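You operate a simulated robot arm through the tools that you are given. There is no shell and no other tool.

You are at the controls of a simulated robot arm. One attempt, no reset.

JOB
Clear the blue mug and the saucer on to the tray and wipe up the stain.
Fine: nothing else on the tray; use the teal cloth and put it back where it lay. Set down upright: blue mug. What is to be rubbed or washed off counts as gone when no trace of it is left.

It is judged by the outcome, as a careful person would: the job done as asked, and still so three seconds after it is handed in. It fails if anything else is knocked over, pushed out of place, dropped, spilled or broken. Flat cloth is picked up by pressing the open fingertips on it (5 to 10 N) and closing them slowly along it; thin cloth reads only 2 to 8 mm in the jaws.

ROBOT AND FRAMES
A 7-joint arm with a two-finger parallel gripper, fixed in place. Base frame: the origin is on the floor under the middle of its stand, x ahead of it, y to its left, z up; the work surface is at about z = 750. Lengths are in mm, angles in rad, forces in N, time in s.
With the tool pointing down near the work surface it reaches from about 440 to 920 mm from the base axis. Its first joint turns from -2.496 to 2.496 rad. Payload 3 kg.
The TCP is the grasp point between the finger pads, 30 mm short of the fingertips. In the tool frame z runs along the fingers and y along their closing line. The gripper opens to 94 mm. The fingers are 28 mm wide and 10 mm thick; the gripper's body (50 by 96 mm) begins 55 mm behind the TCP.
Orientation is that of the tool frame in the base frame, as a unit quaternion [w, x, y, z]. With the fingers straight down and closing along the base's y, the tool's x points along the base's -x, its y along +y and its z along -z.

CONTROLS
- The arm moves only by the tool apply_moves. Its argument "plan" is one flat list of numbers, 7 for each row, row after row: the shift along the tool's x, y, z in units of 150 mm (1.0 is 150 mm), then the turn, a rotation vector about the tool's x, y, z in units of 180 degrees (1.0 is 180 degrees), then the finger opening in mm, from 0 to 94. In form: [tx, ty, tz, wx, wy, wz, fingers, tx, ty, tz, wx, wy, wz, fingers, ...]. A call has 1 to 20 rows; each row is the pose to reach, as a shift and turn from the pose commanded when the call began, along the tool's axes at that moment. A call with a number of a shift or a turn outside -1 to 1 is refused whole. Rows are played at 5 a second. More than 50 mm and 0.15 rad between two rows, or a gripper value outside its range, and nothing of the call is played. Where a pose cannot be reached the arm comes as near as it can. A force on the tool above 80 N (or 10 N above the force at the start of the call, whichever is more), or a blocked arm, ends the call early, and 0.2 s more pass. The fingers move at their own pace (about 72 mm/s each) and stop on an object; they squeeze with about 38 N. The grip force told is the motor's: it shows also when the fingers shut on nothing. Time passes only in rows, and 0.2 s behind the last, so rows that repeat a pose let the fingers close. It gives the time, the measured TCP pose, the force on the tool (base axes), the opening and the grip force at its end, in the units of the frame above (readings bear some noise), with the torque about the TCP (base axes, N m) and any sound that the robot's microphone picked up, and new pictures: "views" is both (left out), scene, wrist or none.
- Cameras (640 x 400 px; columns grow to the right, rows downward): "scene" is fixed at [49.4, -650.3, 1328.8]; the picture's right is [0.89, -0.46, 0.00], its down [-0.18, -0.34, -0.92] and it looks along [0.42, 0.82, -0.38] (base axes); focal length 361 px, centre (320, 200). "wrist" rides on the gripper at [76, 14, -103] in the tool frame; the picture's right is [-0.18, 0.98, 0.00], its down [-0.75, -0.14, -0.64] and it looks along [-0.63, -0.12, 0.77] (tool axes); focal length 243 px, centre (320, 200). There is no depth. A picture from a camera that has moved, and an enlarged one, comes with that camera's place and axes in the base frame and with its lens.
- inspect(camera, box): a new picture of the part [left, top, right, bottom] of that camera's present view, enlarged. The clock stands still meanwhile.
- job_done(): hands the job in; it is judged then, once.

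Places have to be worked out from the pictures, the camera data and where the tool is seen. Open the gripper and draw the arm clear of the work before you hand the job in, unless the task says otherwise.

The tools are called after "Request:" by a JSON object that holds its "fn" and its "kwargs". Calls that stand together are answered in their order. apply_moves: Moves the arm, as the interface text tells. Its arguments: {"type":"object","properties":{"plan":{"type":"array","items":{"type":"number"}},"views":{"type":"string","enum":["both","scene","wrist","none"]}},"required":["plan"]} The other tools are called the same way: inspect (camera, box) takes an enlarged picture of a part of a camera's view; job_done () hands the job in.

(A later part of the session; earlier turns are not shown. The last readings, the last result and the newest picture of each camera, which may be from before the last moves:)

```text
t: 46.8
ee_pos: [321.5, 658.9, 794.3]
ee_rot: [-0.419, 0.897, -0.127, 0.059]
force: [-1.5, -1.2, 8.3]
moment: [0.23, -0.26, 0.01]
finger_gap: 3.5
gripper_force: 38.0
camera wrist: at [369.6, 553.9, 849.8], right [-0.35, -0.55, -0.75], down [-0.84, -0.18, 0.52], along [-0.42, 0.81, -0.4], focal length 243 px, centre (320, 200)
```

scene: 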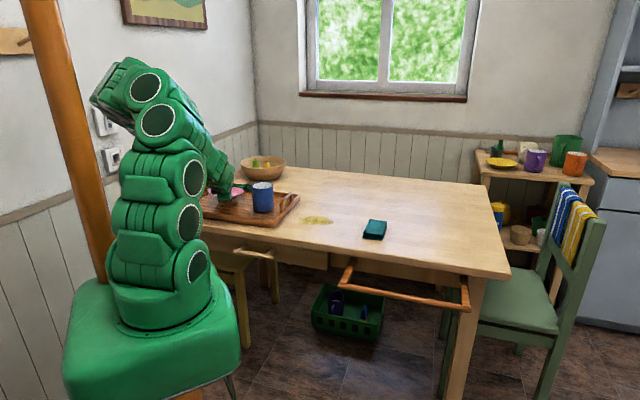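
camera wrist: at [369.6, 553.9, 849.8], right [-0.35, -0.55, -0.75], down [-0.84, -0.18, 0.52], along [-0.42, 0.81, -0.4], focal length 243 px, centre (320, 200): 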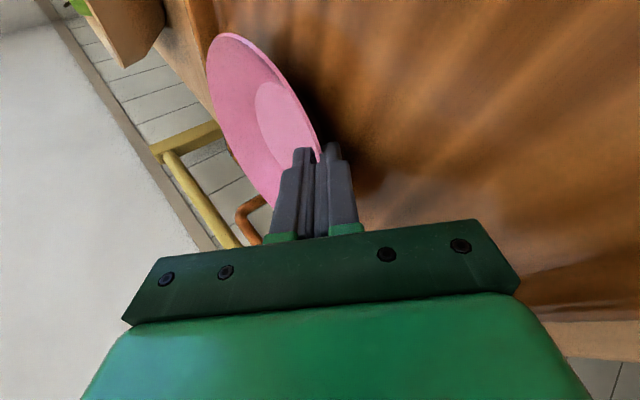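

The saucer's foot touches the tray (+8 N net ≈ 10 N, near edge first). I release by opening to 10 mm only and let it settle.

Request:
{"fn": "apply_moves", "kwargs": {"plan": [0, -0.003, -0.002, 0, 0, 0, 0, 0, -0.003, -0.002, 0, 0, 0, 5, 0, -0.003, -0.002, 0, 0, 0, 7, 0, -0.003, -0.002, 0, 0, 0, 10, 0, -0.003, -0.002, 0, 0, 0, 10], "views": "wrist"}}

Request:
{"fn": "inspect", "kwargs": {"camera": "wrist", "box": [180, 10, 420, 240]}}

Request:
{"fn": "inspect", "kwargs": {"camera": "scene", "box": [180, 140, 310, 230]}}

```text
t: 48.0
ee_pos: [320.7, 658.9, 794.9]
ee_rot: [-0.419, 0.897, -0.125, 0.059]
force: [0.4, -0.2, 0.4]
moment: [0.03, -0.02, 0.03]
finger_gap: 10.0
gripper_force: 0.0
camera wrist: at [369.5, 553.9, 850.3], right [-0.35, -0.56, -0.75], down [-0.84, -0.18, 0.52], along [-0.42, 0.81, -0.4], focal length 243 px, centre (320, 200)
```

wrist: 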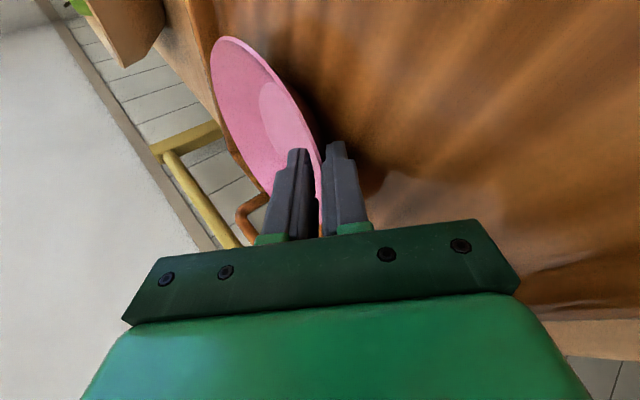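

```text
1.74 times, centred on (300, 125) of wrist
camera zoom: at [369.5, 553.9, 850.3], right [-0.35, -0.56, -0.75], down [-0.84, -0.18, 0.52], along [-0.42, 0.81, -0.4], focal length 422 px, centre (355, 330)
```

zoom: 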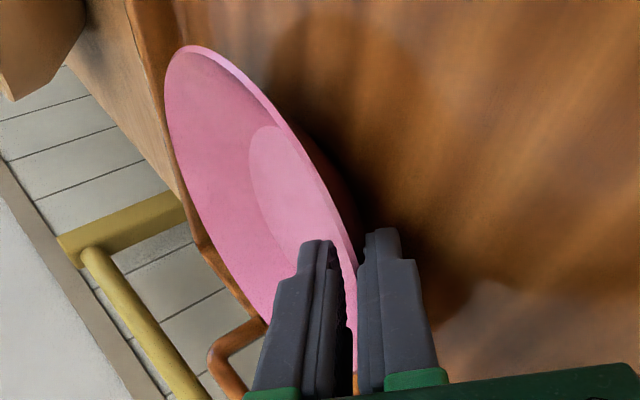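

```text
4.44 times, centred on (245, 185) of scene
camera zoom: at [49.4, -650.3, 1328.8], right [0.89, -0.46, 0.0], down [-0.18, -0.34, -0.92], along [0.42, 0.82, -0.38], focal length 1603 px, centre (653, 267)
```

zoom: 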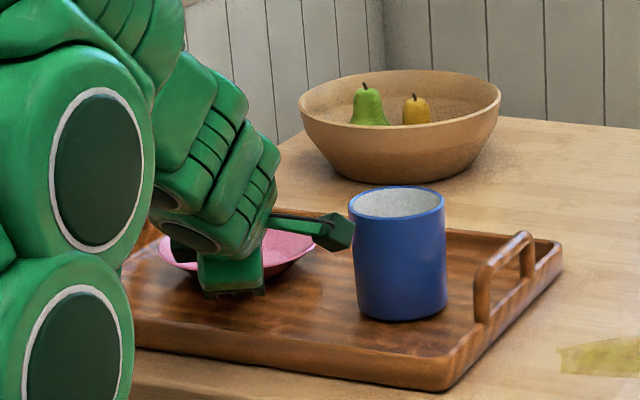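

The grip is open with zero force and the saucer lies flat on the tray. I back out along the finger direction, parallel to the saucer's wall.

Request:
{"fn": "apply_moves", "kwargs": {"plan": [0, 0.007, 0, 0, 0, 0, 10, 0, 0.009, -0.05, 0, 0, 0, 10, 0, 0.009, -0.12, 0, 0, 0, 10, 0, 0.009, -0.2, 0, 0, 0, 10, 0, 0.009, -0.3, 0, 0, 0, 10, 0, 0.009, -0.3, 0, 0, 0, 10], "views": "both"}}

Request:
{"fn": "inspect", "kwargs": {"camera": "scene", "box": [30, 20, 310, 220]}}

```text
t: 49.4
ee_pos: [311.1, 624.7, 821.0]
ee_rot: [-0.419, 0.897, -0.126, 0.059]
force: [-0.1, 0.5, 1.1]
moment: [0.03, -0.01, 0.0]
finger_gap: 10.1
gripper_force: 0.0
camera wrist: at [360.0, 520.3, 877.7], right [-0.35, -0.56, -0.75], down [-0.84, -0.18, 0.52], along [-0.42, 0.81, -0.4], focal length 243 px, centre (320, 200)
```

scene: 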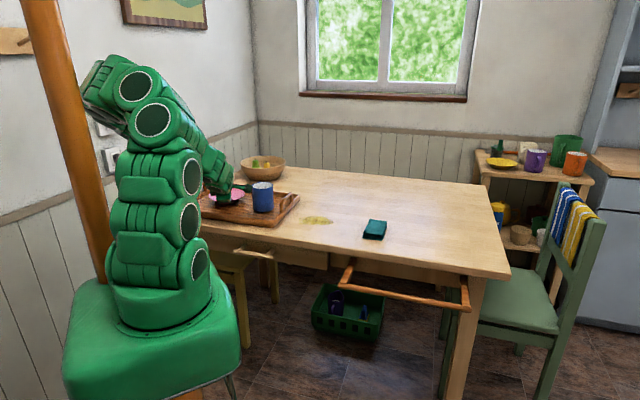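
wrist: 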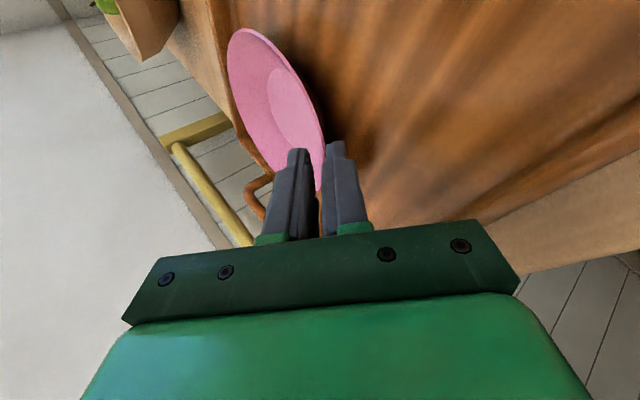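

```text
2.00 times, centred on (170, 120) of scene
camera zoom: at [49.4, -650.3, 1328.8], right [0.89, -0.46, 0.0], down [-0.18, -0.34, -0.92], along [0.42, 0.82, -0.38], focal length 721 px, centre (620, 360)
```

zoom: 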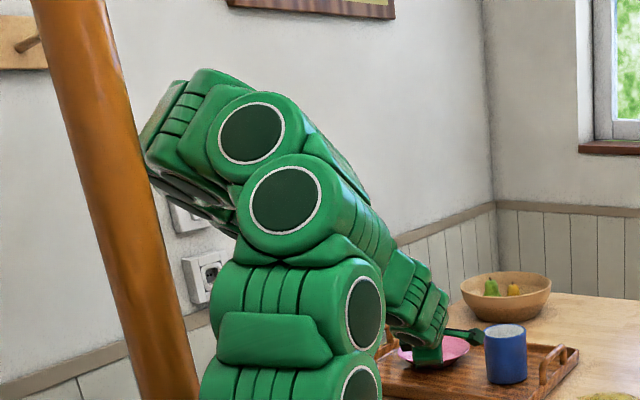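

The fingers are clear of the saucer, which stayed put. I now rise and bring the tool upright, which also takes the elbow away from the post.

Request:
{"fn": "apply_moves", "kwargs": {"plan": [0, -0.06, -0.05, -0.0397, 0, 0, 10, 0, -0.12, -0.1, -0.0794, 0, 0, 10, 0, -0.18, -0.15, -0.1191, 0, 0, 10, 0, -0.24, -0.2, -0.1588, 0, 0, 10, 0, -0.3, -0.25, -0.1985, 0, 0, 20, 0, -0.358, -0.299, -0.2382, 0, 0, 30, 0, -0.358, -0.299, -0.2778, 0, 0, 40, 0, -0.358, -0.299, -0.2778, 0, 0, 40], "views": "both"}}

Request:
{"fn": "inspect", "kwargs": {"camera": "scene", "box": [180, 130, 330, 230]}}

```text
t: 51.2
ee_pos: [311.2, 623.7, 892.6]
ee_rot: [0.0, 0.99, -0.14, 0.001]
force: [0.2, -0.1, -0.4]
moment: [0.01, 0.01, -0.01]
finger_gap: 40.2
gripper_force: 0.1
out of reach, approached as far as the arm can: row 3, 4
camera wrist: at [380.3, 589.6, 995.4], right [-0.45, -0.89, 0.0], down [-0.69, 0.34, 0.64], along [-0.57, 0.29, -0.77], focal length 243 px, centre (320, 200)
```

scene: 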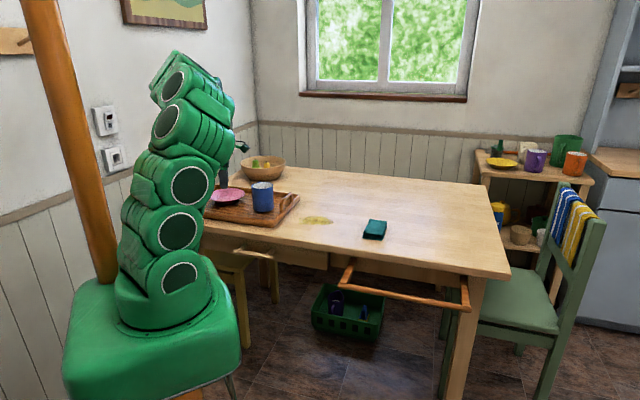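
wrist: 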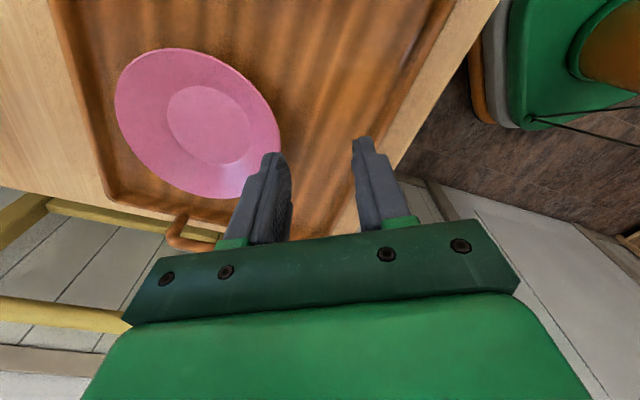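

```text
4.00 times, centred on (255, 180) of scene
camera zoom: at [49.4, -650.3, 1328.8], right [0.89, -0.46, 0.0], down [-0.18, -0.34, -0.92], along [0.42, 0.82, -0.38], focal length 1443 px, centre (580, 280)
```

zoom: 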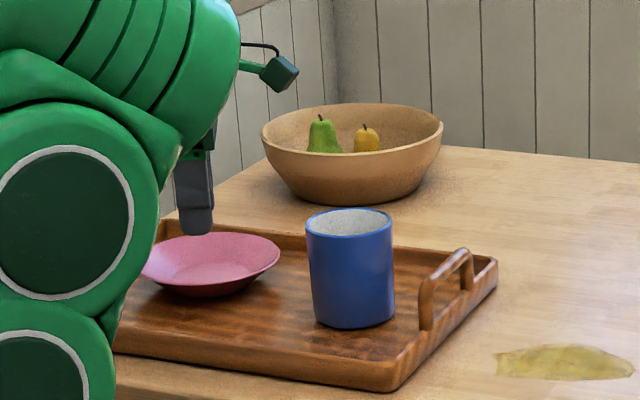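

Both pieces are on the tray: the mug upright and the saucer flat. Now I go for the cloth: rise, move across and turn the tool so the fingers close across its short side (along 135°).

Request:
{"fn": "apply_moves", "kwargs": {"plan": [0.03, 0.015, -0.09, 0, 0, 0.0441, 40, 0.06, 0.03, -0.18, 0, 0, 0.0882, 40, 0.1, 0.05, -0.27, 0, 0, 0.1323, 40, 0.16, 0.085, -0.36, 0, 0, 0.1764, 40, 0.23, 0.12, -0.447, 0, 0, 0.2205, 40, 0.3, 0.155, -0.447, 0, 0, 0.2646, 40, 0.37, 0.19, -0.447, 0, 0, 0.3087, 40, 0.44, 0.23, -0.447, 0, 0, 0.3528, 40, 0.51, 0.265, -0.447, 0, 0, 0.3969, 40, 0.58, 0.3, -0.447, 0, 0, 0.441, 40, 0.65, 0.337, -0.447, 0, 0, 0.4851, 40, 0.72, 0.373, -0.447, 0, 0, 0.5292, 60, 0.79, 0.41, -0.447, 0, 0, 0.5733, 80, 0.865, 0.448, -0.447, 0, 0, 0.6174, 94, 0.938, 0.486, -0.447, 0, 0, 0.661, 94, 0.938, 0.486, -0.447, 0, 0, 0.661, 94], "views": "scene"}}

```text
t: 54.6
ee_pos: [420.9, 509.6, 952.1]
ee_rot: [0.001, -0.382, 0.924, 0.001]
force: [-0.5, 0.4, -1.0]
moment: [-0.03, -0.01, 0.0]
finger_gap: 94.2
gripper_force: 0.1
out of reach, approached as far as the arm can: row 15, 16
```

scene: 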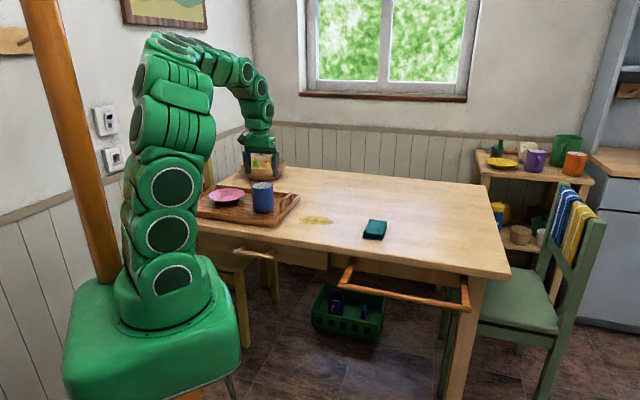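

The tool is now aligned at 45° to the cloth. I move across along the tool's y towards the cloth at (718, 238).

Request:
{"fn": "apply_moves", "kwargs": {"plan": [-0.01, -0.225, 0, 0, 0, 0, 94, -0.02, -0.45, 0, 0, 0, 0, 94, -0.03, -0.675, 0, 0, 0, 0, 94, -0.04, -0.9, 0, 0, 0, 0, 94], "views": "none"}}

Request:
{"fn": "apply_moves", "kwargs": {"plan": [-0.01, -0.225, 0, 0, 0, 0, 94, -0.02, -0.45, 0, 0, 0, 0, 94, -0.03, -0.675, 0, 0, 0, 0, 94, -0.04, -0.9, 0, 0, 0, 0, 94], "views": "none"}}

Request:
{"fn": "apply_moves", "kwargs": {"plan": [-0.01, -0.22, 0, 0, 0, 0, 94, -0.02, -0.44, 0, 0, 0, 0, 94, -0.03, -0.66, 0, 0, 0, 0, 94, -0.04, -0.88, 0, 0, 0, 0, 94, -0.04, -0.88, 0, 0, 0, 0, 94], "views": "both"}}

```text
t: 55.6
ee_pos: [519.5, 417.3, 951.3]
ee_rot: [0.0, -0.383, 0.924, 0.001]
force: [-0.8, 0.7, -0.6]
moment: [0.01, -0.01, -0.01]
finger_gap: 94.2
gripper_force: 0.0
```

```text
t: 56.6
ee_pos: [621.0, 327.3, 952.9]
ee_rot: [0.0, -0.382, 0.924, 0.001]
force: [0.0, 0.5, 0.1]
moment: [-0.01, 0.02, 0.01]
finger_gap: 94.3
gripper_force: 0.0
```

```text
t: 57.8
ee_pos: [718.5, 239.0, 952.8]
ee_rot: [0.001, -0.383, 0.924, 0.0]
force: [0.1, 0.5, -0.3]
moment: [0.01, 0.02, 0.02]
finger_gap: 93.9
gripper_force: 0.1
camera wrist: at [653.3, 195.6, 1056.3], right [-0.56, 0.83, 0.0], down [0.63, 0.43, 0.64], along [0.53, 0.36, -0.77], focal length 243 px, centre (320, 200)
```

scene: 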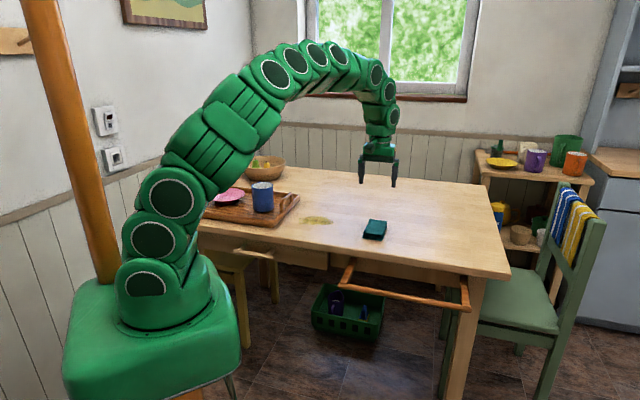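
wrist: 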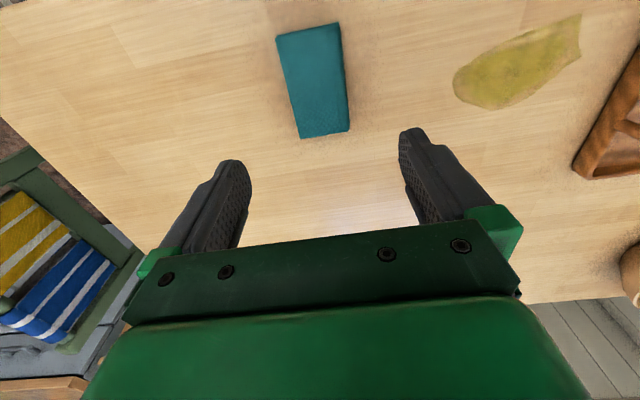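

I'm over the cloth; zooming in for its exact outline and folds.

Request:
{"fn": "inspect", "kwargs": {"camera": "wrist", "box": [240, 10, 400, 150]}}

Request:
{"fn": "inspect", "kwargs": {"camera": "scene", "box": [350, 212, 398, 246]}}

```text
2.86 times, centred on (320, 80) of wrist
camera zoom: at [653.3, 195.6, 1056.3], right [-0.56, 0.83, 0.0], down [0.63, 0.43, 0.64], along [0.53, 0.36, -0.77], focal length 693 px, centre (320, 543)
```

zoom: 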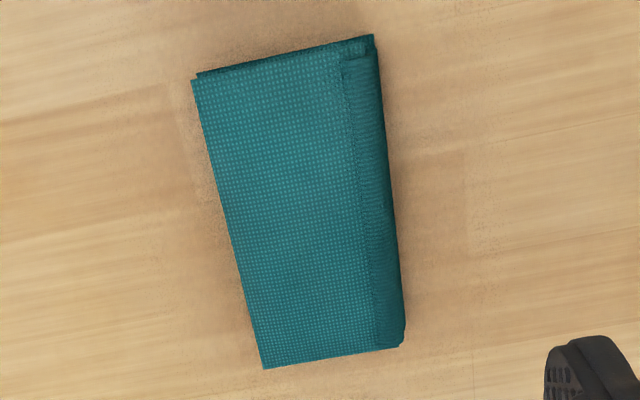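

```text
11.76 times, centred on (374, 229) of scene
camera zoom: at [49.4, -650.3, 1328.8], right [0.89, -0.46, 0.0], down [-0.18, -0.34, -0.92], along [0.42, 0.82, -0.38], focal length 4243 px, centre (-315, -141)
```

zoom: 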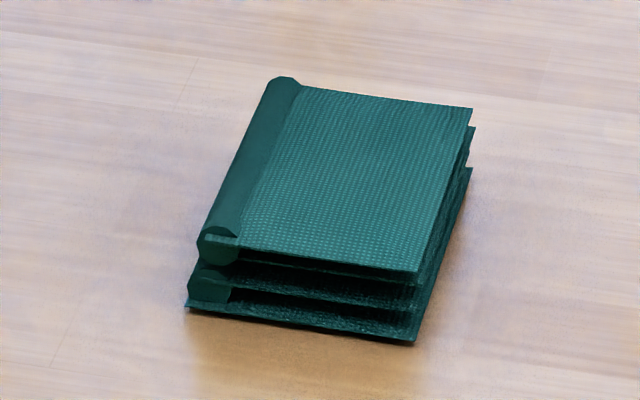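

The cloth is a neat zig-zag stack, about 62 × 109 × 20 mm, aligned with the tool; its centre is 4 mm off along the closing line. I plan to grip the whole stack across its 62 mm width, so I go down with open fingers on each side.

Request:
{"fn": "apply_moves", "kwargs": {"plan": [0, -0.027, 0.2, 0, 0, 0, 94, 0, -0.027, 0.4, 0, 0, 0, 94, 0, -0.027, 0.6, 0, 0, 0, 94, 0, -0.027, 0.8, 0, 0, 0, 94, 0, -0.027, 0.8, 0, 0, 0, 94], "views": "wrist"}}

Request:
{"fn": "inspect", "kwargs": {"camera": "wrist", "box": [200, 20, 460, 200]}}

Request:
{"fn": "inspect", "kwargs": {"camera": "scene", "box": [340, 180, 420, 250]}}

```text
t: 59.0
ee_pos: [719.4, 238.8, 832.1]
ee_rot: [0.001, -0.383, 0.924, 0.0]
force: [0.0, -1.1, 0.1]
moment: [-0.01, 0.0, 0.01]
finger_gap: 93.8
gripper_force: 0.0
camera wrist: at [654.4, 194.7, 935.3], right [-0.56, 0.83, 0.0], down [0.63, 0.43, 0.64], along [0.53, 0.36, -0.77], focal length 243 px, centre (320, 200)
```

wrist: 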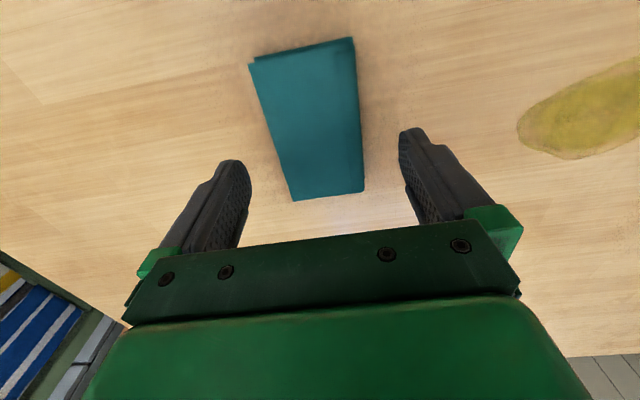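

```text
2.22 times, centred on (330, 110) of wrist
camera zoom: at [654.4, 194.7, 935.3], right [-0.56, 0.83, 0.0], down [0.63, 0.43, 0.64], along [0.53, 0.36, -0.77], focal length 539 px, centre (298, 400)
```

zoom: 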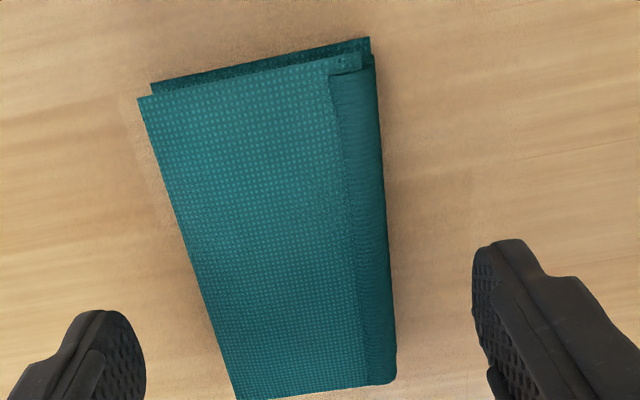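

```text
5.71 times, centred on (380, 215) of scene
camera zoom: at [49.4, -650.3, 1328.8], right [0.89, -0.46, 0.0], down [-0.18, -0.34, -0.92], along [0.42, 0.82, -0.38], focal length 2061 px, centre (-23, 114)
```

zoom: 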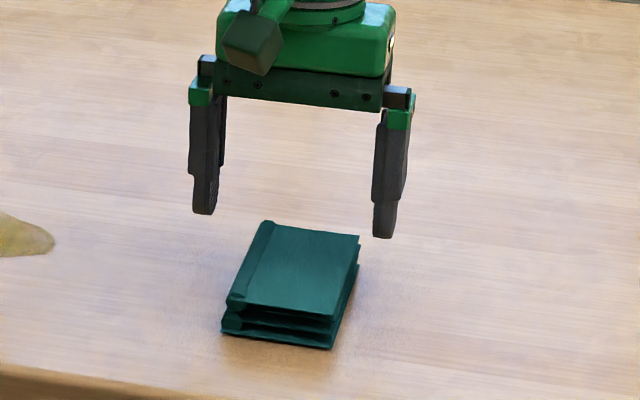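

The stack lies nicely between the fingers. I shift 2.5 mm to centre it and lower the tips to about 5 mm above the table beside it.

Request:
{"fn": "apply_moves", "kwargs": {"plan": [0, -0.017, 0.1, 0, 0, 0, 94, 0, -0.017, 0.2, 0, 0, 0, 94, 0, -0.017, 0.28, 0, 0, 0, 94, 0, -0.017, 0.313, 0, 0, 0, 94, 0, -0.017, 0.313, 0, 0, 0, 94], "views": "both"}}

Request:
{"fn": "inspect", "kwargs": {"camera": "scene", "box": [340, 190, 420, 260]}}

```text
t: 60.2
ee_pos: [721.1, 232.7, 785.3]
ee_rot: [0.0, -0.383, 0.924, 0.0]
force: [-0.4, -0.5, 0.1]
moment: [0.03, -0.05, 0.0]
finger_gap: 93.8
gripper_force: 0.0
camera wrist: at [656.5, 189.8, 888.3], right [-0.56, 0.83, 0.0], down [0.63, 0.43, 0.64], along [0.53, 0.36, -0.77], focal length 243 px, centre (320, 200)
```

scene: 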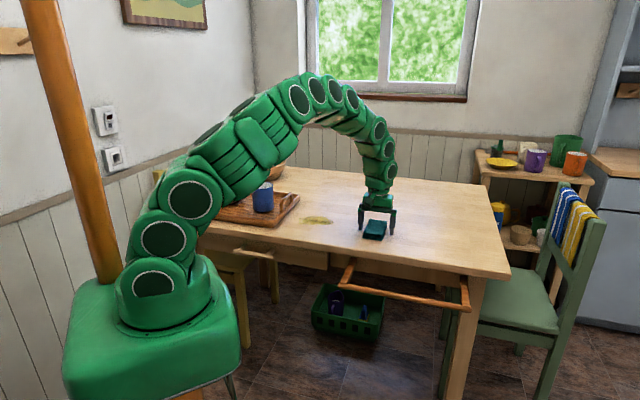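
wrist: 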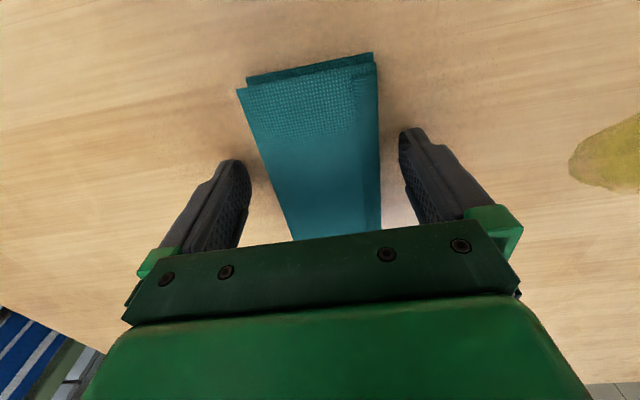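

```text
5.71 times, centred on (380, 225) of scene
camera zoom: at [49.4, -650.3, 1328.8], right [0.89, -0.46, 0.0], down [-0.18, -0.34, -0.92], along [0.42, 0.82, -0.38], focal length 2061 px, centre (-23, 57)
```

zoom: 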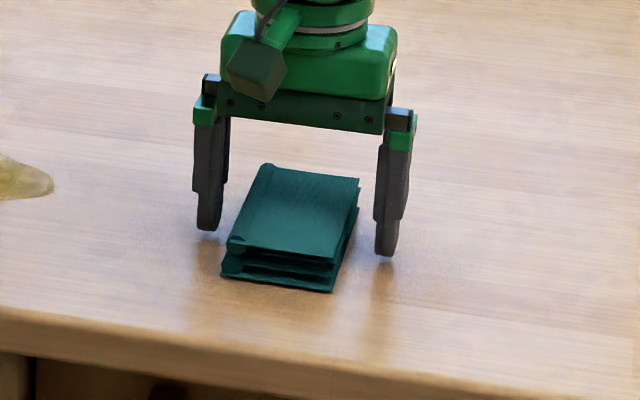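

The fingers straddle the stack. I'll close to just short of its width and look, then squeeze slowly.

Request:
{"fn": "apply_moves", "kwargs": {"plan": [0, 0, 0, 0, 0, 0, 84, 0, 0, 0, 0, 0, 0, 76, 0, 0, 0, 0, 0, 0, 70, 0, 0, 0, 0, 0, 0, 66, 0, 0, 0, 0, 0, 0, 66], "views": "both"}}

Request:
{"fn": "inspect", "kwargs": {"camera": "scene", "box": [350, 200, 410, 250]}}

```text
t: 61.4
ee_pos: [720.6, 233.9, 784.3]
ee_rot: [0.001, -0.383, 0.924, 0.001]
force: [0.2, -0.1, -0.8]
moment: [0.02, 0.01, 0.0]
finger_gap: 65.9
gripper_force: 0.0
camera wrist: at [656.5, 189.9, 888.3], right [-0.56, 0.83, 0.0], down [0.63, 0.43, 0.64], along [0.53, 0.36, -0.77], focal length 243 px, centre (320, 200)
```

scene: 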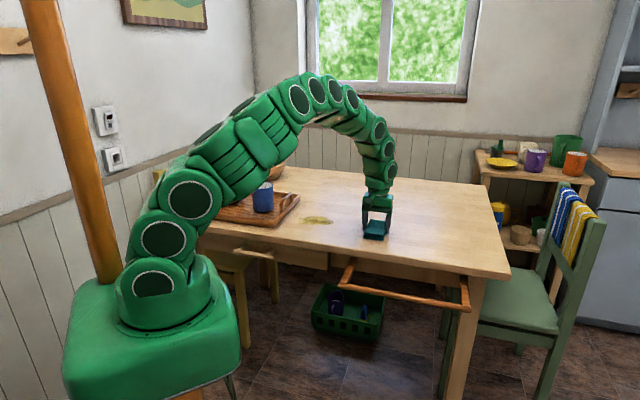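
wrist: 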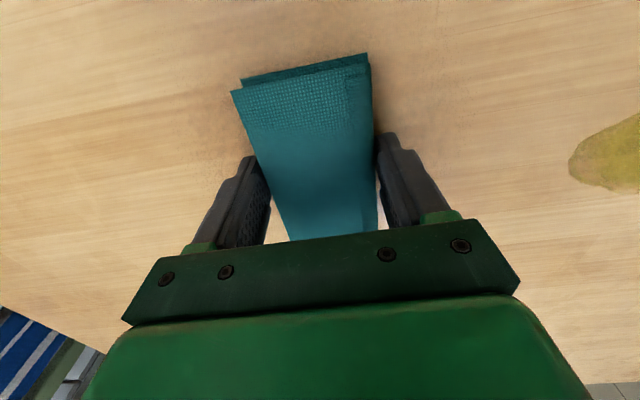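

```text
8.00 times, centred on (380, 225) of scene
camera zoom: at [49.4, -650.3, 1328.8], right [0.89, -0.46, 0.0], down [-0.18, -0.34, -0.92], along [0.42, 0.82, -0.38], focal length 2885 px, centre (-160, 0)
```

zoom: 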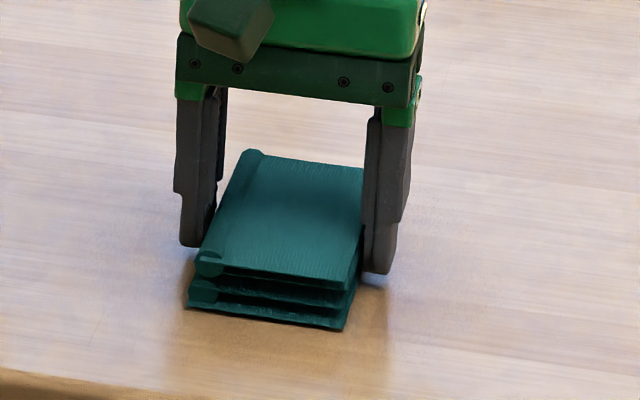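

The stack moved as one piece when the right finger nudged it about 2 mm. I continue squeezing in small steps and read gap and force.

Request:
{"fn": "apply_moves", "kwargs": {"plan": [0, 0, 0, 0, 0, 0, 64, 0, 0, 0, 0, 0, 0, 62, 0, 0, 0, 0, 0, 0, 60, 0, 0, 0, 0, 0, 0, 58, 0, 0, 0, 0, 0, 0, 58], "views": "wrist"}}

Request:
{"fn": "inspect", "kwargs": {"camera": "scene", "box": [350, 200, 410, 250]}}

```text
t: 62.6
ee_pos: [721.2, 233.9, 785.0]
ee_rot: [0.0, -0.382, 0.924, 0.0]
force: [0.0, 0.1, -0.3]
moment: [0.02, 0.04, 0.02]
finger_gap: 63.6
gripper_force: 37.9
camera wrist: at [656.5, 189.9, 888.3], right [-0.56, 0.83, 0.0], down [0.63, 0.43, 0.64], along [0.53, 0.36, -0.77], focal length 243 px, centre (320, 200)
```

wrist: 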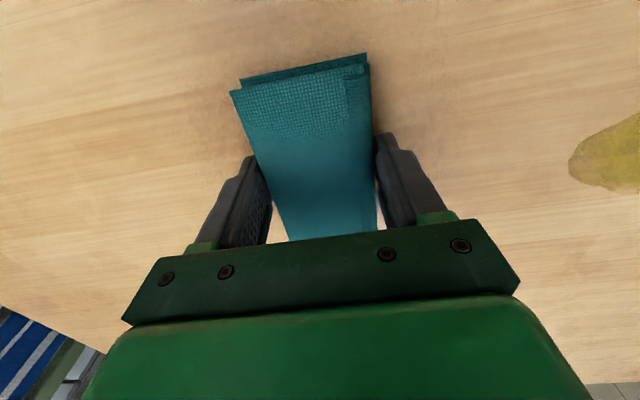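

```text
8.00 times, centred on (380, 225) of scene
camera zoom: at [49.4, -650.3, 1328.8], right [0.89, -0.46, 0.0], down [-0.18, -0.34, -0.92], along [0.42, 0.82, -0.38], focal length 2885 px, centre (-160, 0)
```

zoom: 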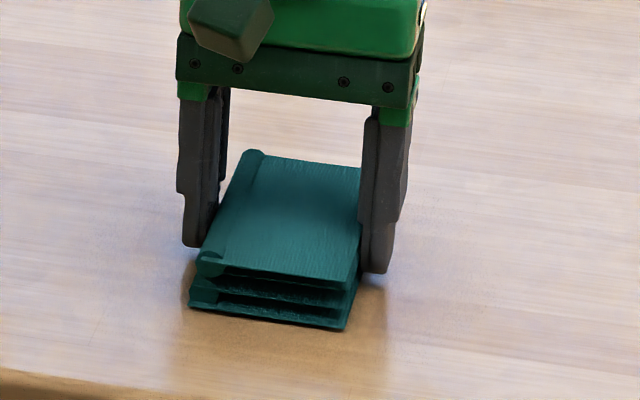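

The stack holds as a firm block: 63.6 mm at 38 N. I lift it gently and check.

Request:
{"fn": "apply_moves", "kwargs": {"plan": [0, 0, -0.03, 0, 0, 0, 58, 0, 0, -0.1, 0, 0, 0, 58, 0, 0, -0.22, 0, 0, 0, 58, 0, 0, -0.36, 0, 0, 0, 58, 0, 0, -0.36, 0, 0, 0, 58], "views": "both"}}

Request:
{"fn": "inspect", "kwargs": {"camera": "scene", "box": [340, 180, 420, 250]}}

```text
t: 63.8
ee_pos: [720.6, 234.5, 840.5]
ee_rot: [0.001, -0.382, 0.924, 0.0]
force: [-0.4, 0.1, -0.9]
moment: [0.0, 0.01, 0.04]
finger_gap: 63.7
gripper_force: 37.8
camera wrist: at [655.8, 190.4, 943.8], right [-0.56, 0.83, 0.0], down [0.63, 0.43, 0.64], along [0.53, 0.36, -0.77], focal length 243 px, centre (320, 200)
```

scene: 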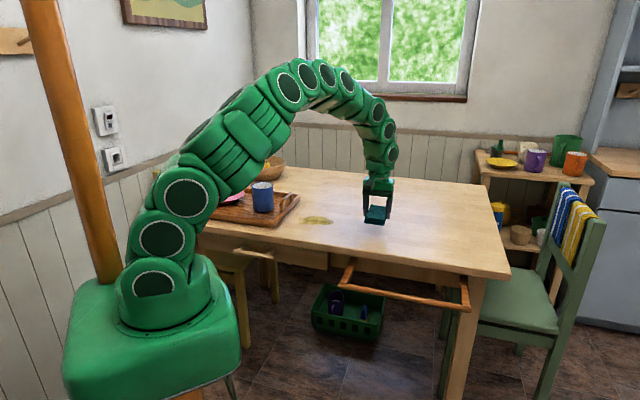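
wrist: 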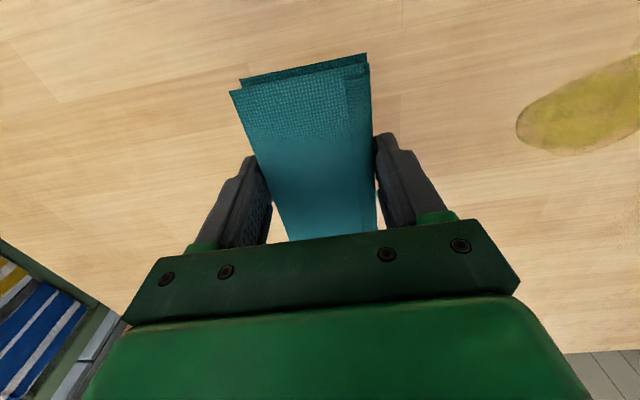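

```text
5.71 times, centred on (380, 215) of scene
camera zoom: at [49.4, -650.3, 1328.8], right [0.89, -0.46, 0.0], down [-0.18, -0.34, -0.92], along [0.42, 0.82, -0.38], focal length 2061 px, centre (-23, 114)
```

zoom: 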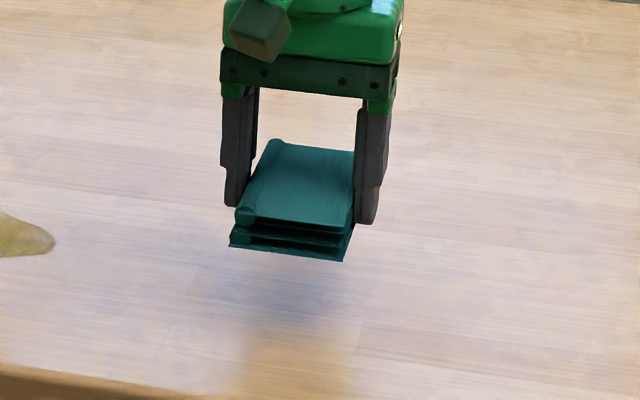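

The cloth is held, with its underside about 5 mm below the fingertips. In this tool direction the stain spans about 82 mm (less than the cloth's 109 mm) by 134 mm, so straight strokes along the tool's y will cover it. I move to the start point at about (651, 340) and lower to z ≈ 795.

Request:
{"fn": "apply_moves", "kwargs": {"plan": [-0.04, 0.2, 0, 0, 0, 0, 58, -0.085, 0.41, 0, 0, 0, 0, 58, -0.13, 0.62, 0, 0, 0, 0, 58, -0.169, 0.825, 0, 0, 0, 0, 58, -0.169, 0.825, 0.15, 0, 0, 0, 58, -0.169, 0.825, 0.3, 0, 0, 0, 58, -0.169, 0.825, 0.3, 0, 0, 0, 58], "views": "both"}}

Request:
{"fn": "inspect", "kwargs": {"camera": "wrist", "box": [200, 0, 640, 250]}}

Request:
{"fn": "inspect", "kwargs": {"camera": "scene", "box": [270, 180, 400, 260]}}

```text
t: 65.4
ee_pos: [652.0, 340.7, 795.0]
ee_rot: [0.001, -0.383, 0.924, -0.001]
force: [0.4, 0.2, -0.9]
moment: [0.0, 0.02, 0.02]
finger_gap: 63.5
gripper_force: 37.7
camera wrist: at [587.4, 296.8, 898.2], right [-0.56, 0.83, 0.0], down [0.63, 0.43, 0.64], along [0.53, 0.36, -0.77], focal length 243 px, centre (320, 200)
```

scene: 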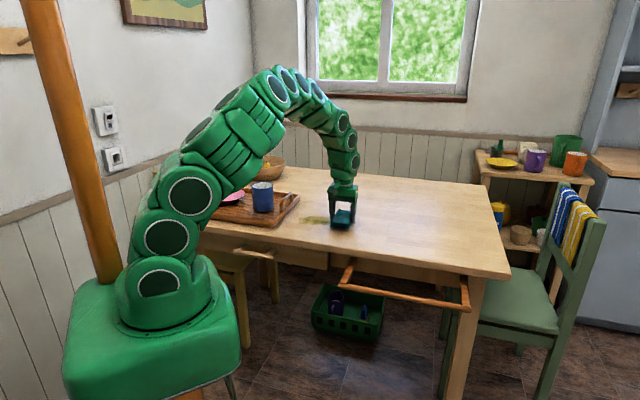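
wrist: 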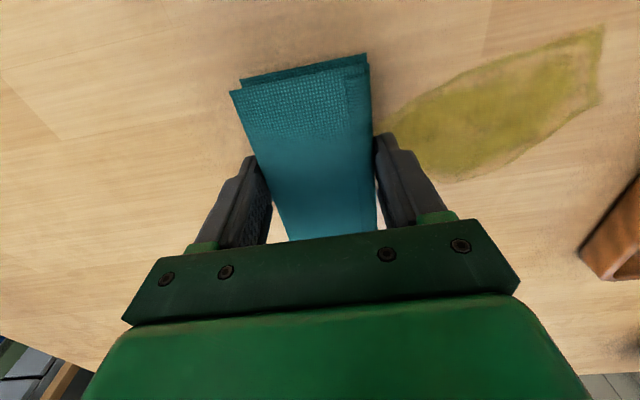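

```text
1.45 times, centred on (420, 125) of wrist
camera zoom: at [587.4, 296.8, 898.2], right [-0.56, 0.83, 0.0], down [0.63, 0.43, 0.64], along [0.53, 0.36, -0.77], focal length 353 px, centre (174, 309)
```

zoom: 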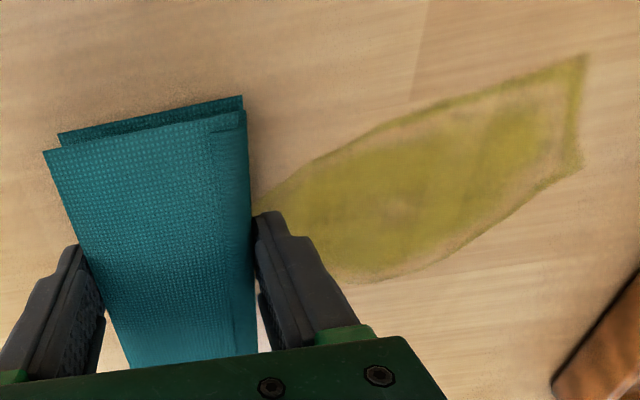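

```text
4.92 times, centred on (335, 220) of scene
camera zoom: at [49.4, -650.3, 1328.8], right [0.89, -0.46, 0.0], down [-0.18, -0.34, -0.92], along [0.42, 0.82, -0.38], focal length 1776 px, centre (246, 102)
```

zoom: 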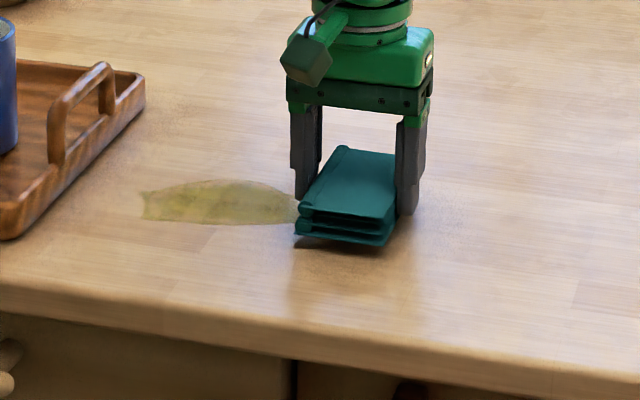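

The stain lies at 38–170 mm ahead of the tool along its y, and −48 to +40 mm along its x, clear of the tray's edge at about 226 mm. I lower to touch and find the pressing height.

Request:
{"fn": "apply_moves", "kwargs": {"plan": [-0.02, 0, 0.03, 0, 0, 0, 58, -0.02, 0, 0.06, 0, 0, 0, 58, -0.02, 0, 0.06, 0, 0, 0, 58], "views": "none"}}

Request:
{"fn": "apply_moves", "kwargs": {"plan": [0, 0, 0.007, 0, 0, 0, 58, 0, 0, 0.007, 0, 0, 0, 58], "views": "none"}}

Request:
{"fn": "apply_moves", "kwargs": {"plan": [0, 0, 0.005, 0, 0, 0, 58, 0, 0, 0.005, 0, 0, 0, 58], "views": "none"}}

```text
t: 66.2
ee_pos: [655.1, 342.1, 786.1]
ee_rot: [0.001, -0.383, 0.924, 0.0]
force: [0.2, 0.5, -0.7]
moment: [0.03, 0.03, 0.02]
finger_gap: 63.8
gripper_force: 38.3
```

```text
t: 66.8
ee_pos: [654.6, 342.5, 784.7]
ee_rot: [0.001, -0.383, 0.924, 0.0]
force: [-0.8, -1.5, 11.2]
moment: [-0.18, 0.11, 0.05]
finger_gap: 63.9
gripper_force: 38.3
```

```text
t: 67.4
ee_pos: [653.5, 342.3, 784.9]
ee_rot: [0.002, -0.383, 0.924, 0.001]
force: [-1.1, -3.8, 27.0]
moment: [-0.17, 0.12, -0.03]
finger_gap: 63.5
gripper_force: 37.4
```

Contact is firm (27 N), a bit more than needed; I ease to about 12–15 N and make a full stroke over the stain and back.

Request:
{"fn": "apply_moves", "kwargs": {"plan": [0, 0.0, -0.004, 0, 0, 0, 58, 0, 0.1, -0.004, 0, 0, 0, 58, 0, 0.2, -0.004, 0, 0, 0, 58, 0, 0.3, -0.004, 0, 0, 0, 58, 0, 0.4, -0.004, 0, 0, 0, 58, 0, 0.5, -0.004, 0, 0, 0, 58, 0, 0.6, -0.004, 0, 0, 0, 58, 0, 0.7, -0.004, 0, 0, 0, 58, 0, 0.8, -0.004, 0, 0, 0, 58, 0, 0.9, -0.004, 0, 0, 0, 58, 0, 0.99, -0.004, 0, 0, 0, 58], "views": "both"}}

Request:
{"fn": "inspect", "kwargs": {"camera": "scene", "box": [250, 170, 400, 260]}}

```text
t: 69.8
ee_pos: [549.2, 446.2, 784.5]
ee_rot: [0.0, -0.383, 0.924, 0.0]
force: [4.1, -3.1, 9.8]
moment: [-0.2, 0.02, 0.07]
finger_gap: 63.6
gripper_force: 37.6
camera wrist: at [484.2, 401.9, 887.9], right [-0.56, 0.83, 0.0], down [0.63, 0.43, 0.64], along [0.53, 0.36, -0.77], focal length 243 px, centre (320, 200)
```

scene: 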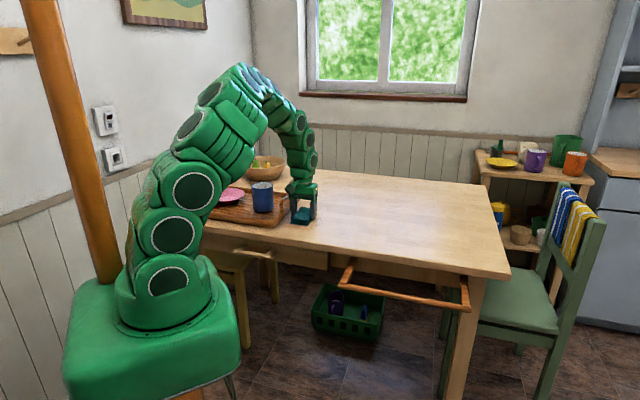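
wrist: 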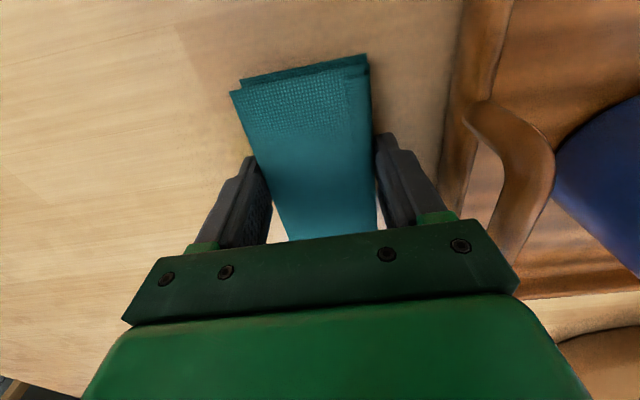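

```text
4.27 times, centred on (325, 215) of scene
camera zoom: at [49.4, -650.3, 1328.8], right [0.89, -0.46, 0.0], down [-0.18, -0.34, -0.92], along [0.42, 0.82, -0.38], focal length 1539 px, centre (299, 136)
```

zoom: 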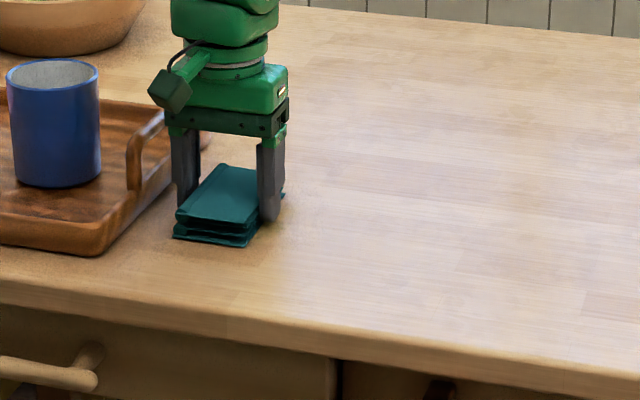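

The stain behind the cloth is gone after one stroke, with the force holding near 10 N. I stroke back with a small sideways offset to make sure the edges are covered.

Request:
{"fn": "apply_moves", "kwargs": {"plan": [0.03, 0, 0, 0, 0, 0, 58, 0.06, 0, 0, 0, 0, 0, 58, 0.06, -0.1, 0, 0, 0, 0, 58, 0.06, -0.2, 0, 0, 0, 0, 58, 0.06, -0.3, 0, 0, 0, 0, 58, 0.06, -0.4, 0, 0, 0, 0, 58, 0.06, -0.5, 0, 0, 0, 0, 58, 0.06, -0.6, 0, 0, 0, 0, 58, 0.06, -0.7, 0, 0, 0, 0, 58, 0.06, -0.8, 0, 0, 0, 0, 58, 0.06, -0.9, 0, 0, 0, 0, 58, 0.06, -0.99, 0, 0, 0, 0, 58], "views": "both"}}

Request:
{"fn": "inspect", "kwargs": {"camera": "wrist", "box": [360, 0, 640, 200]}}

Request:
{"fn": "inspect", "kwargs": {"camera": "scene", "box": [270, 180, 400, 260]}}

```text
t: 72.4
ee_pos: [646.8, 334.2, 784.7]
ee_rot: [0.001, -0.383, 0.924, 0.0]
force: [-2.6, 1.7, 9.7]
moment: [-0.02, 0.13, -0.16]
finger_gap: 63.6
gripper_force: 37.6
camera wrist: at [582.1, 290.6, 887.7], right [-0.56, 0.83, 0.0], down [0.63, 0.43, 0.64], along [0.53, 0.36, -0.77], focal length 243 px, centre (320, 200)
```

scene: 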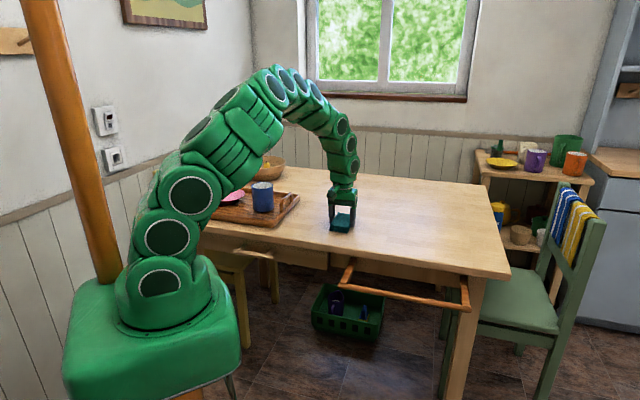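
wrist: 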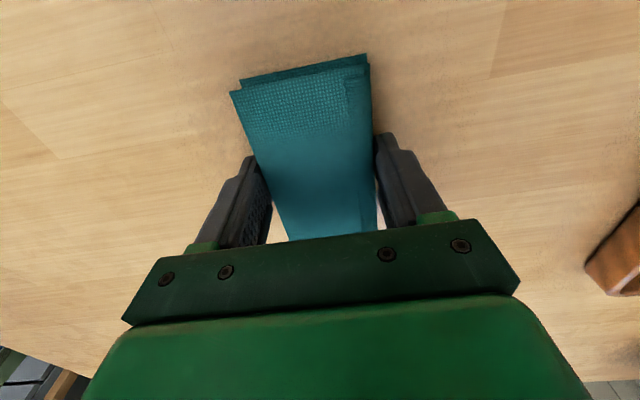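

```text
2.00 times, centred on (500, 100) of wrist
camera zoom: at [582.1, 290.6, 887.7], right [-0.56, 0.83, 0.0], down [0.63, 0.43, 0.64], along [0.53, 0.36, -0.77], focal length 485 px, centre (-40, 400)
```

zoom: 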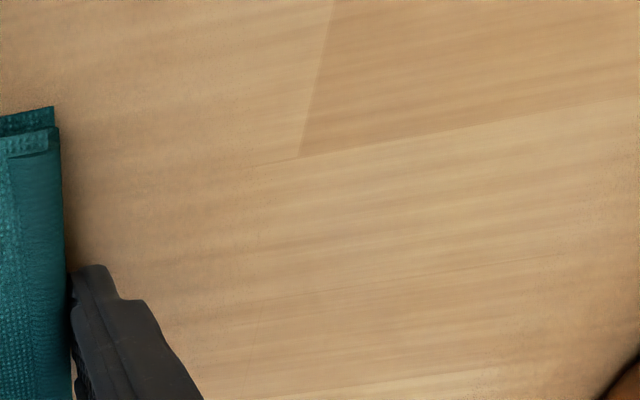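

```text
4.92 times, centred on (335, 220) of scene
camera zoom: at [49.4, -650.3, 1328.8], right [0.89, -0.46, 0.0], down [-0.18, -0.34, -0.92], along [0.42, 0.82, -0.38], focal length 1776 px, centre (246, 102)
```

zoom: 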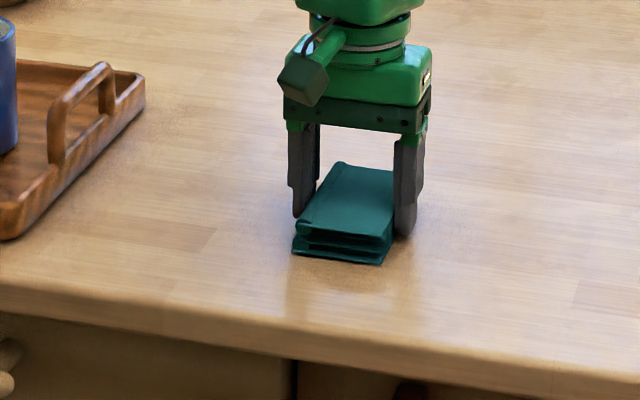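

No trace is visible now. I make one more forward and back stroke with the opposite offset to be thorough.

Request:
{"fn": "apply_moves", "kwargs": {"plan": [-0.12, 0, 0, 0, 0, 0, 58, -0.12, 0.11, 0, 0, 0, 0, 58, -0.12, 0.22, 0, 0, 0, 0, 58, -0.12, 0.33, 0, 0, 0, 0, 58, -0.12, 0.44, 0, 0, 0, 0, 58, -0.12, 0.55, 0, 0, 0, 0, 58, -0.12, 0.66, 0, 0, 0, 0, 58, -0.12, 0.77, 0, 0, 0, 0, 58, -0.12, 0.88, 0, 0, 0, 0, 58, -0.12, 0.99, 0, 0, 0, 0, 58, -0.12, 0.88, 0, 0, 0, 0, 58, -0.12, 0.77, 0, 0, 0, 0, 58, -0.12, 0.66, 0, 0, 0, 0, 58, -0.12, 0.55, 0, 0, 0, 0, 58, -0.12, 0.44, 0, 0, 0, 0, 58, -0.12, 0.33, 0, 0, 0, 0, 58, -0.12, 0.22, 0, 0, 0, 0, 58, -0.12, 0.11, 0, 0, 0, 0, 58, -0.12, 0, 0, 0, 0, 0, 58], "views": "none"}}

Request:
{"fn": "apply_moves", "kwargs": {"plan": [0.06, 0, -0.1, 0, 0, 0, 58, 0.06, 0, -0.3, 0, 0, 0, 58, 0.06, -0.1, -0.45, 0, 0, 0, 58, 0.06, -0.3, -0.45, 0, 0, 0, 58, 0.06, -0.3, -0.45, 0, 0, 0, 58], "views": "both"}}

Request:
{"fn": "inspect", "kwargs": {"camera": "wrist", "box": [360, 0, 640, 200]}}

Request:
{"fn": "inspect", "kwargs": {"camera": "scene", "box": [270, 180, 400, 260]}}

```text
t: 76.4
ee_pos: [659.8, 346.4, 783.8]
ee_rot: [0.001, -0.383, 0.924, 0.0]
force: [-2.8, 1.0, 5.0]
moment: [0.29, -0.12, 0.16]
finger_gap: 63.5
gripper_force: 37.5
```

```text
t: 77.6
ee_pos: [686.7, 308.4, 852.3]
ee_rot: [0.001, -0.382, 0.924, 0.0]
force: [0.3, 0.3, 0.0]
moment: [0.03, 0.01, 0.01]
finger_gap: 63.5
gripper_force: 37.5
camera wrist: at [621.3, 264.9, 955.4], right [-0.56, 0.83, 0.0], down [0.63, 0.43, 0.64], along [0.53, 0.36, -0.77], focal length 243 px, centre (320, 200)
```

scene: 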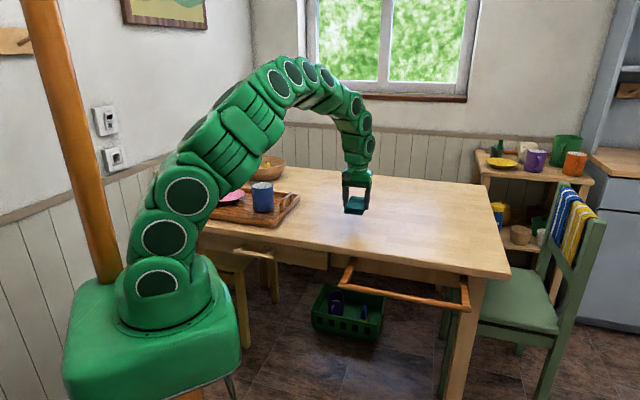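
wrist: 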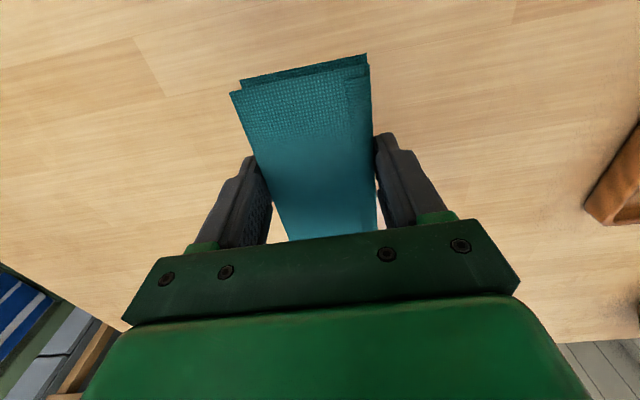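

```text
2.00 times, centred on (500, 100) of wrist
camera zoom: at [621.3, 264.9, 955.4], right [-0.56, 0.83, 0.0], down [0.63, 0.43, 0.64], along [0.53, 0.36, -0.77], focal length 485 px, centre (-40, 400)
```

zoom: 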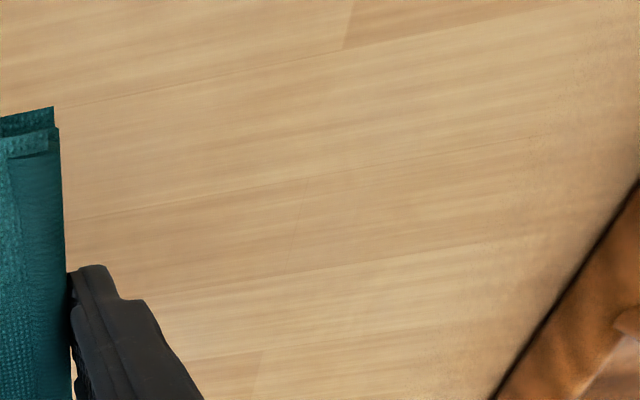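

```text
4.92 times, centred on (335, 220) of scene
camera zoom: at [49.4, -650.3, 1328.8], right [0.89, -0.46, 0.0], down [-0.18, -0.34, -0.92], along [0.42, 0.82, -0.38], focal length 1776 px, centre (246, 102)
```

zoom: 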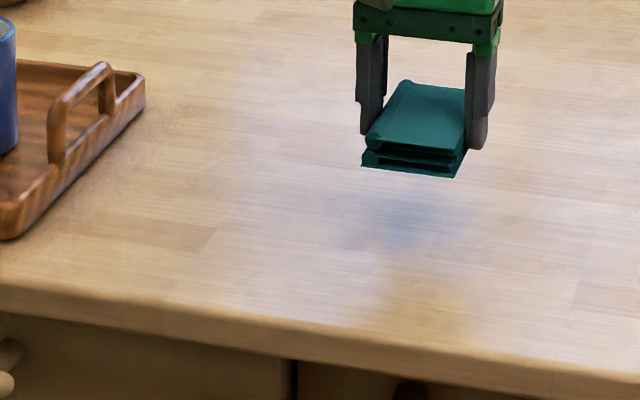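

The table is clean. Now the cloth goes back: its original centre was about (721.5, 236.5) at this same 45° orientation, so I move the tool to (720.6, 235.6) and lower to just above the table.

Request:
{"fn": "apply_moves", "kwargs": {"plan": [0.06, -0.16, 0, 0, 0, 0, 58, 0.12, -0.33, 0, 0, 0, 0, 58, 0.183, -0.503, 0, 0, 0, 0, 58, 0.183, -0.503, 0.15, 0, 0, 0, 58, 0.183, -0.503, 0.3, 0, 0, 0, 58, 0.183, -0.503, 0.39, 0, 0, 0, 58, 0.183, -0.503, 0.39, 0, 0, 0, 58], "views": "both"}}

Request:
{"fn": "apply_moves", "kwargs": {"plan": [0, 0, 0, 0, 0, 0, 58], "views": "none"}}

Request:
{"fn": "inspect", "kwargs": {"camera": "scene", "box": [350, 212, 398, 246]}}

```text
t: 79.2
ee_pos: [719.1, 235.8, 794.0]
ee_rot: [0.0, -0.382, 0.924, -0.001]
force: [1.2, 0.5, -0.2]
moment: [0.01, -0.02, 0.03]
finger_gap: 64.0
gripper_force: 37.9
camera wrist: at [654.2, 192.5, 897.9], right [-0.56, 0.83, 0.0], down [0.63, 0.43, 0.64], along [0.53, 0.36, -0.77], focal length 243 px, centre (320, 200)
```

scene: 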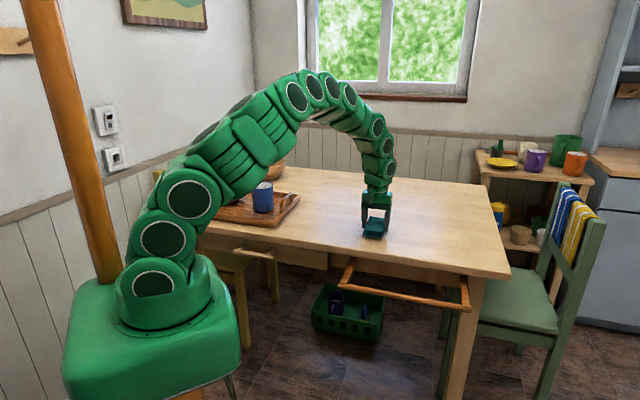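
wrist: 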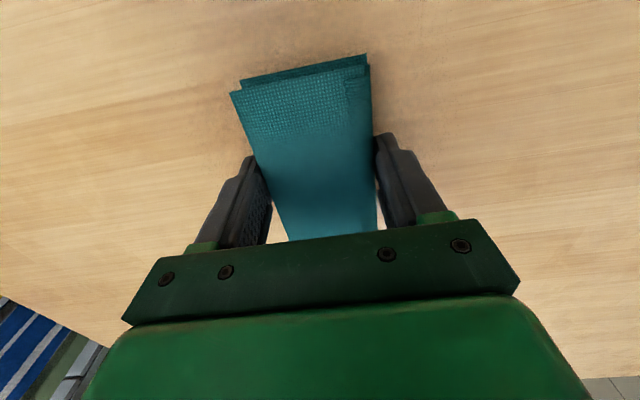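

```text
t: 79.6
ee_pos: [719.3, 236.5, 794.9]
ee_rot: [0.001, -0.383, 0.924, 0.0]
force: [-0.3, 0.4, -1.4]
moment: [-0.02, 0.0, 0.01]
finger_gap: 63.6
gripper_force: 37.8
```

```text
11.76 times, centred on (374, 229) of scene
camera zoom: at [49.4, -650.3, 1328.8], right [0.89, -0.46, 0.0], down [-0.18, -0.34, -0.92], along [0.42, 0.82, -0.38], focal length 4243 px, centre (-315, -141)
```

zoom: 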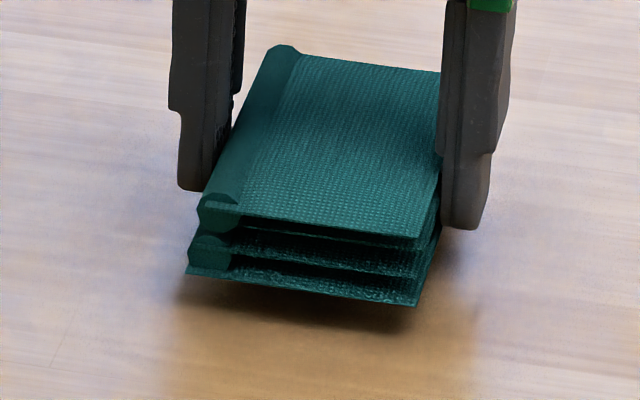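

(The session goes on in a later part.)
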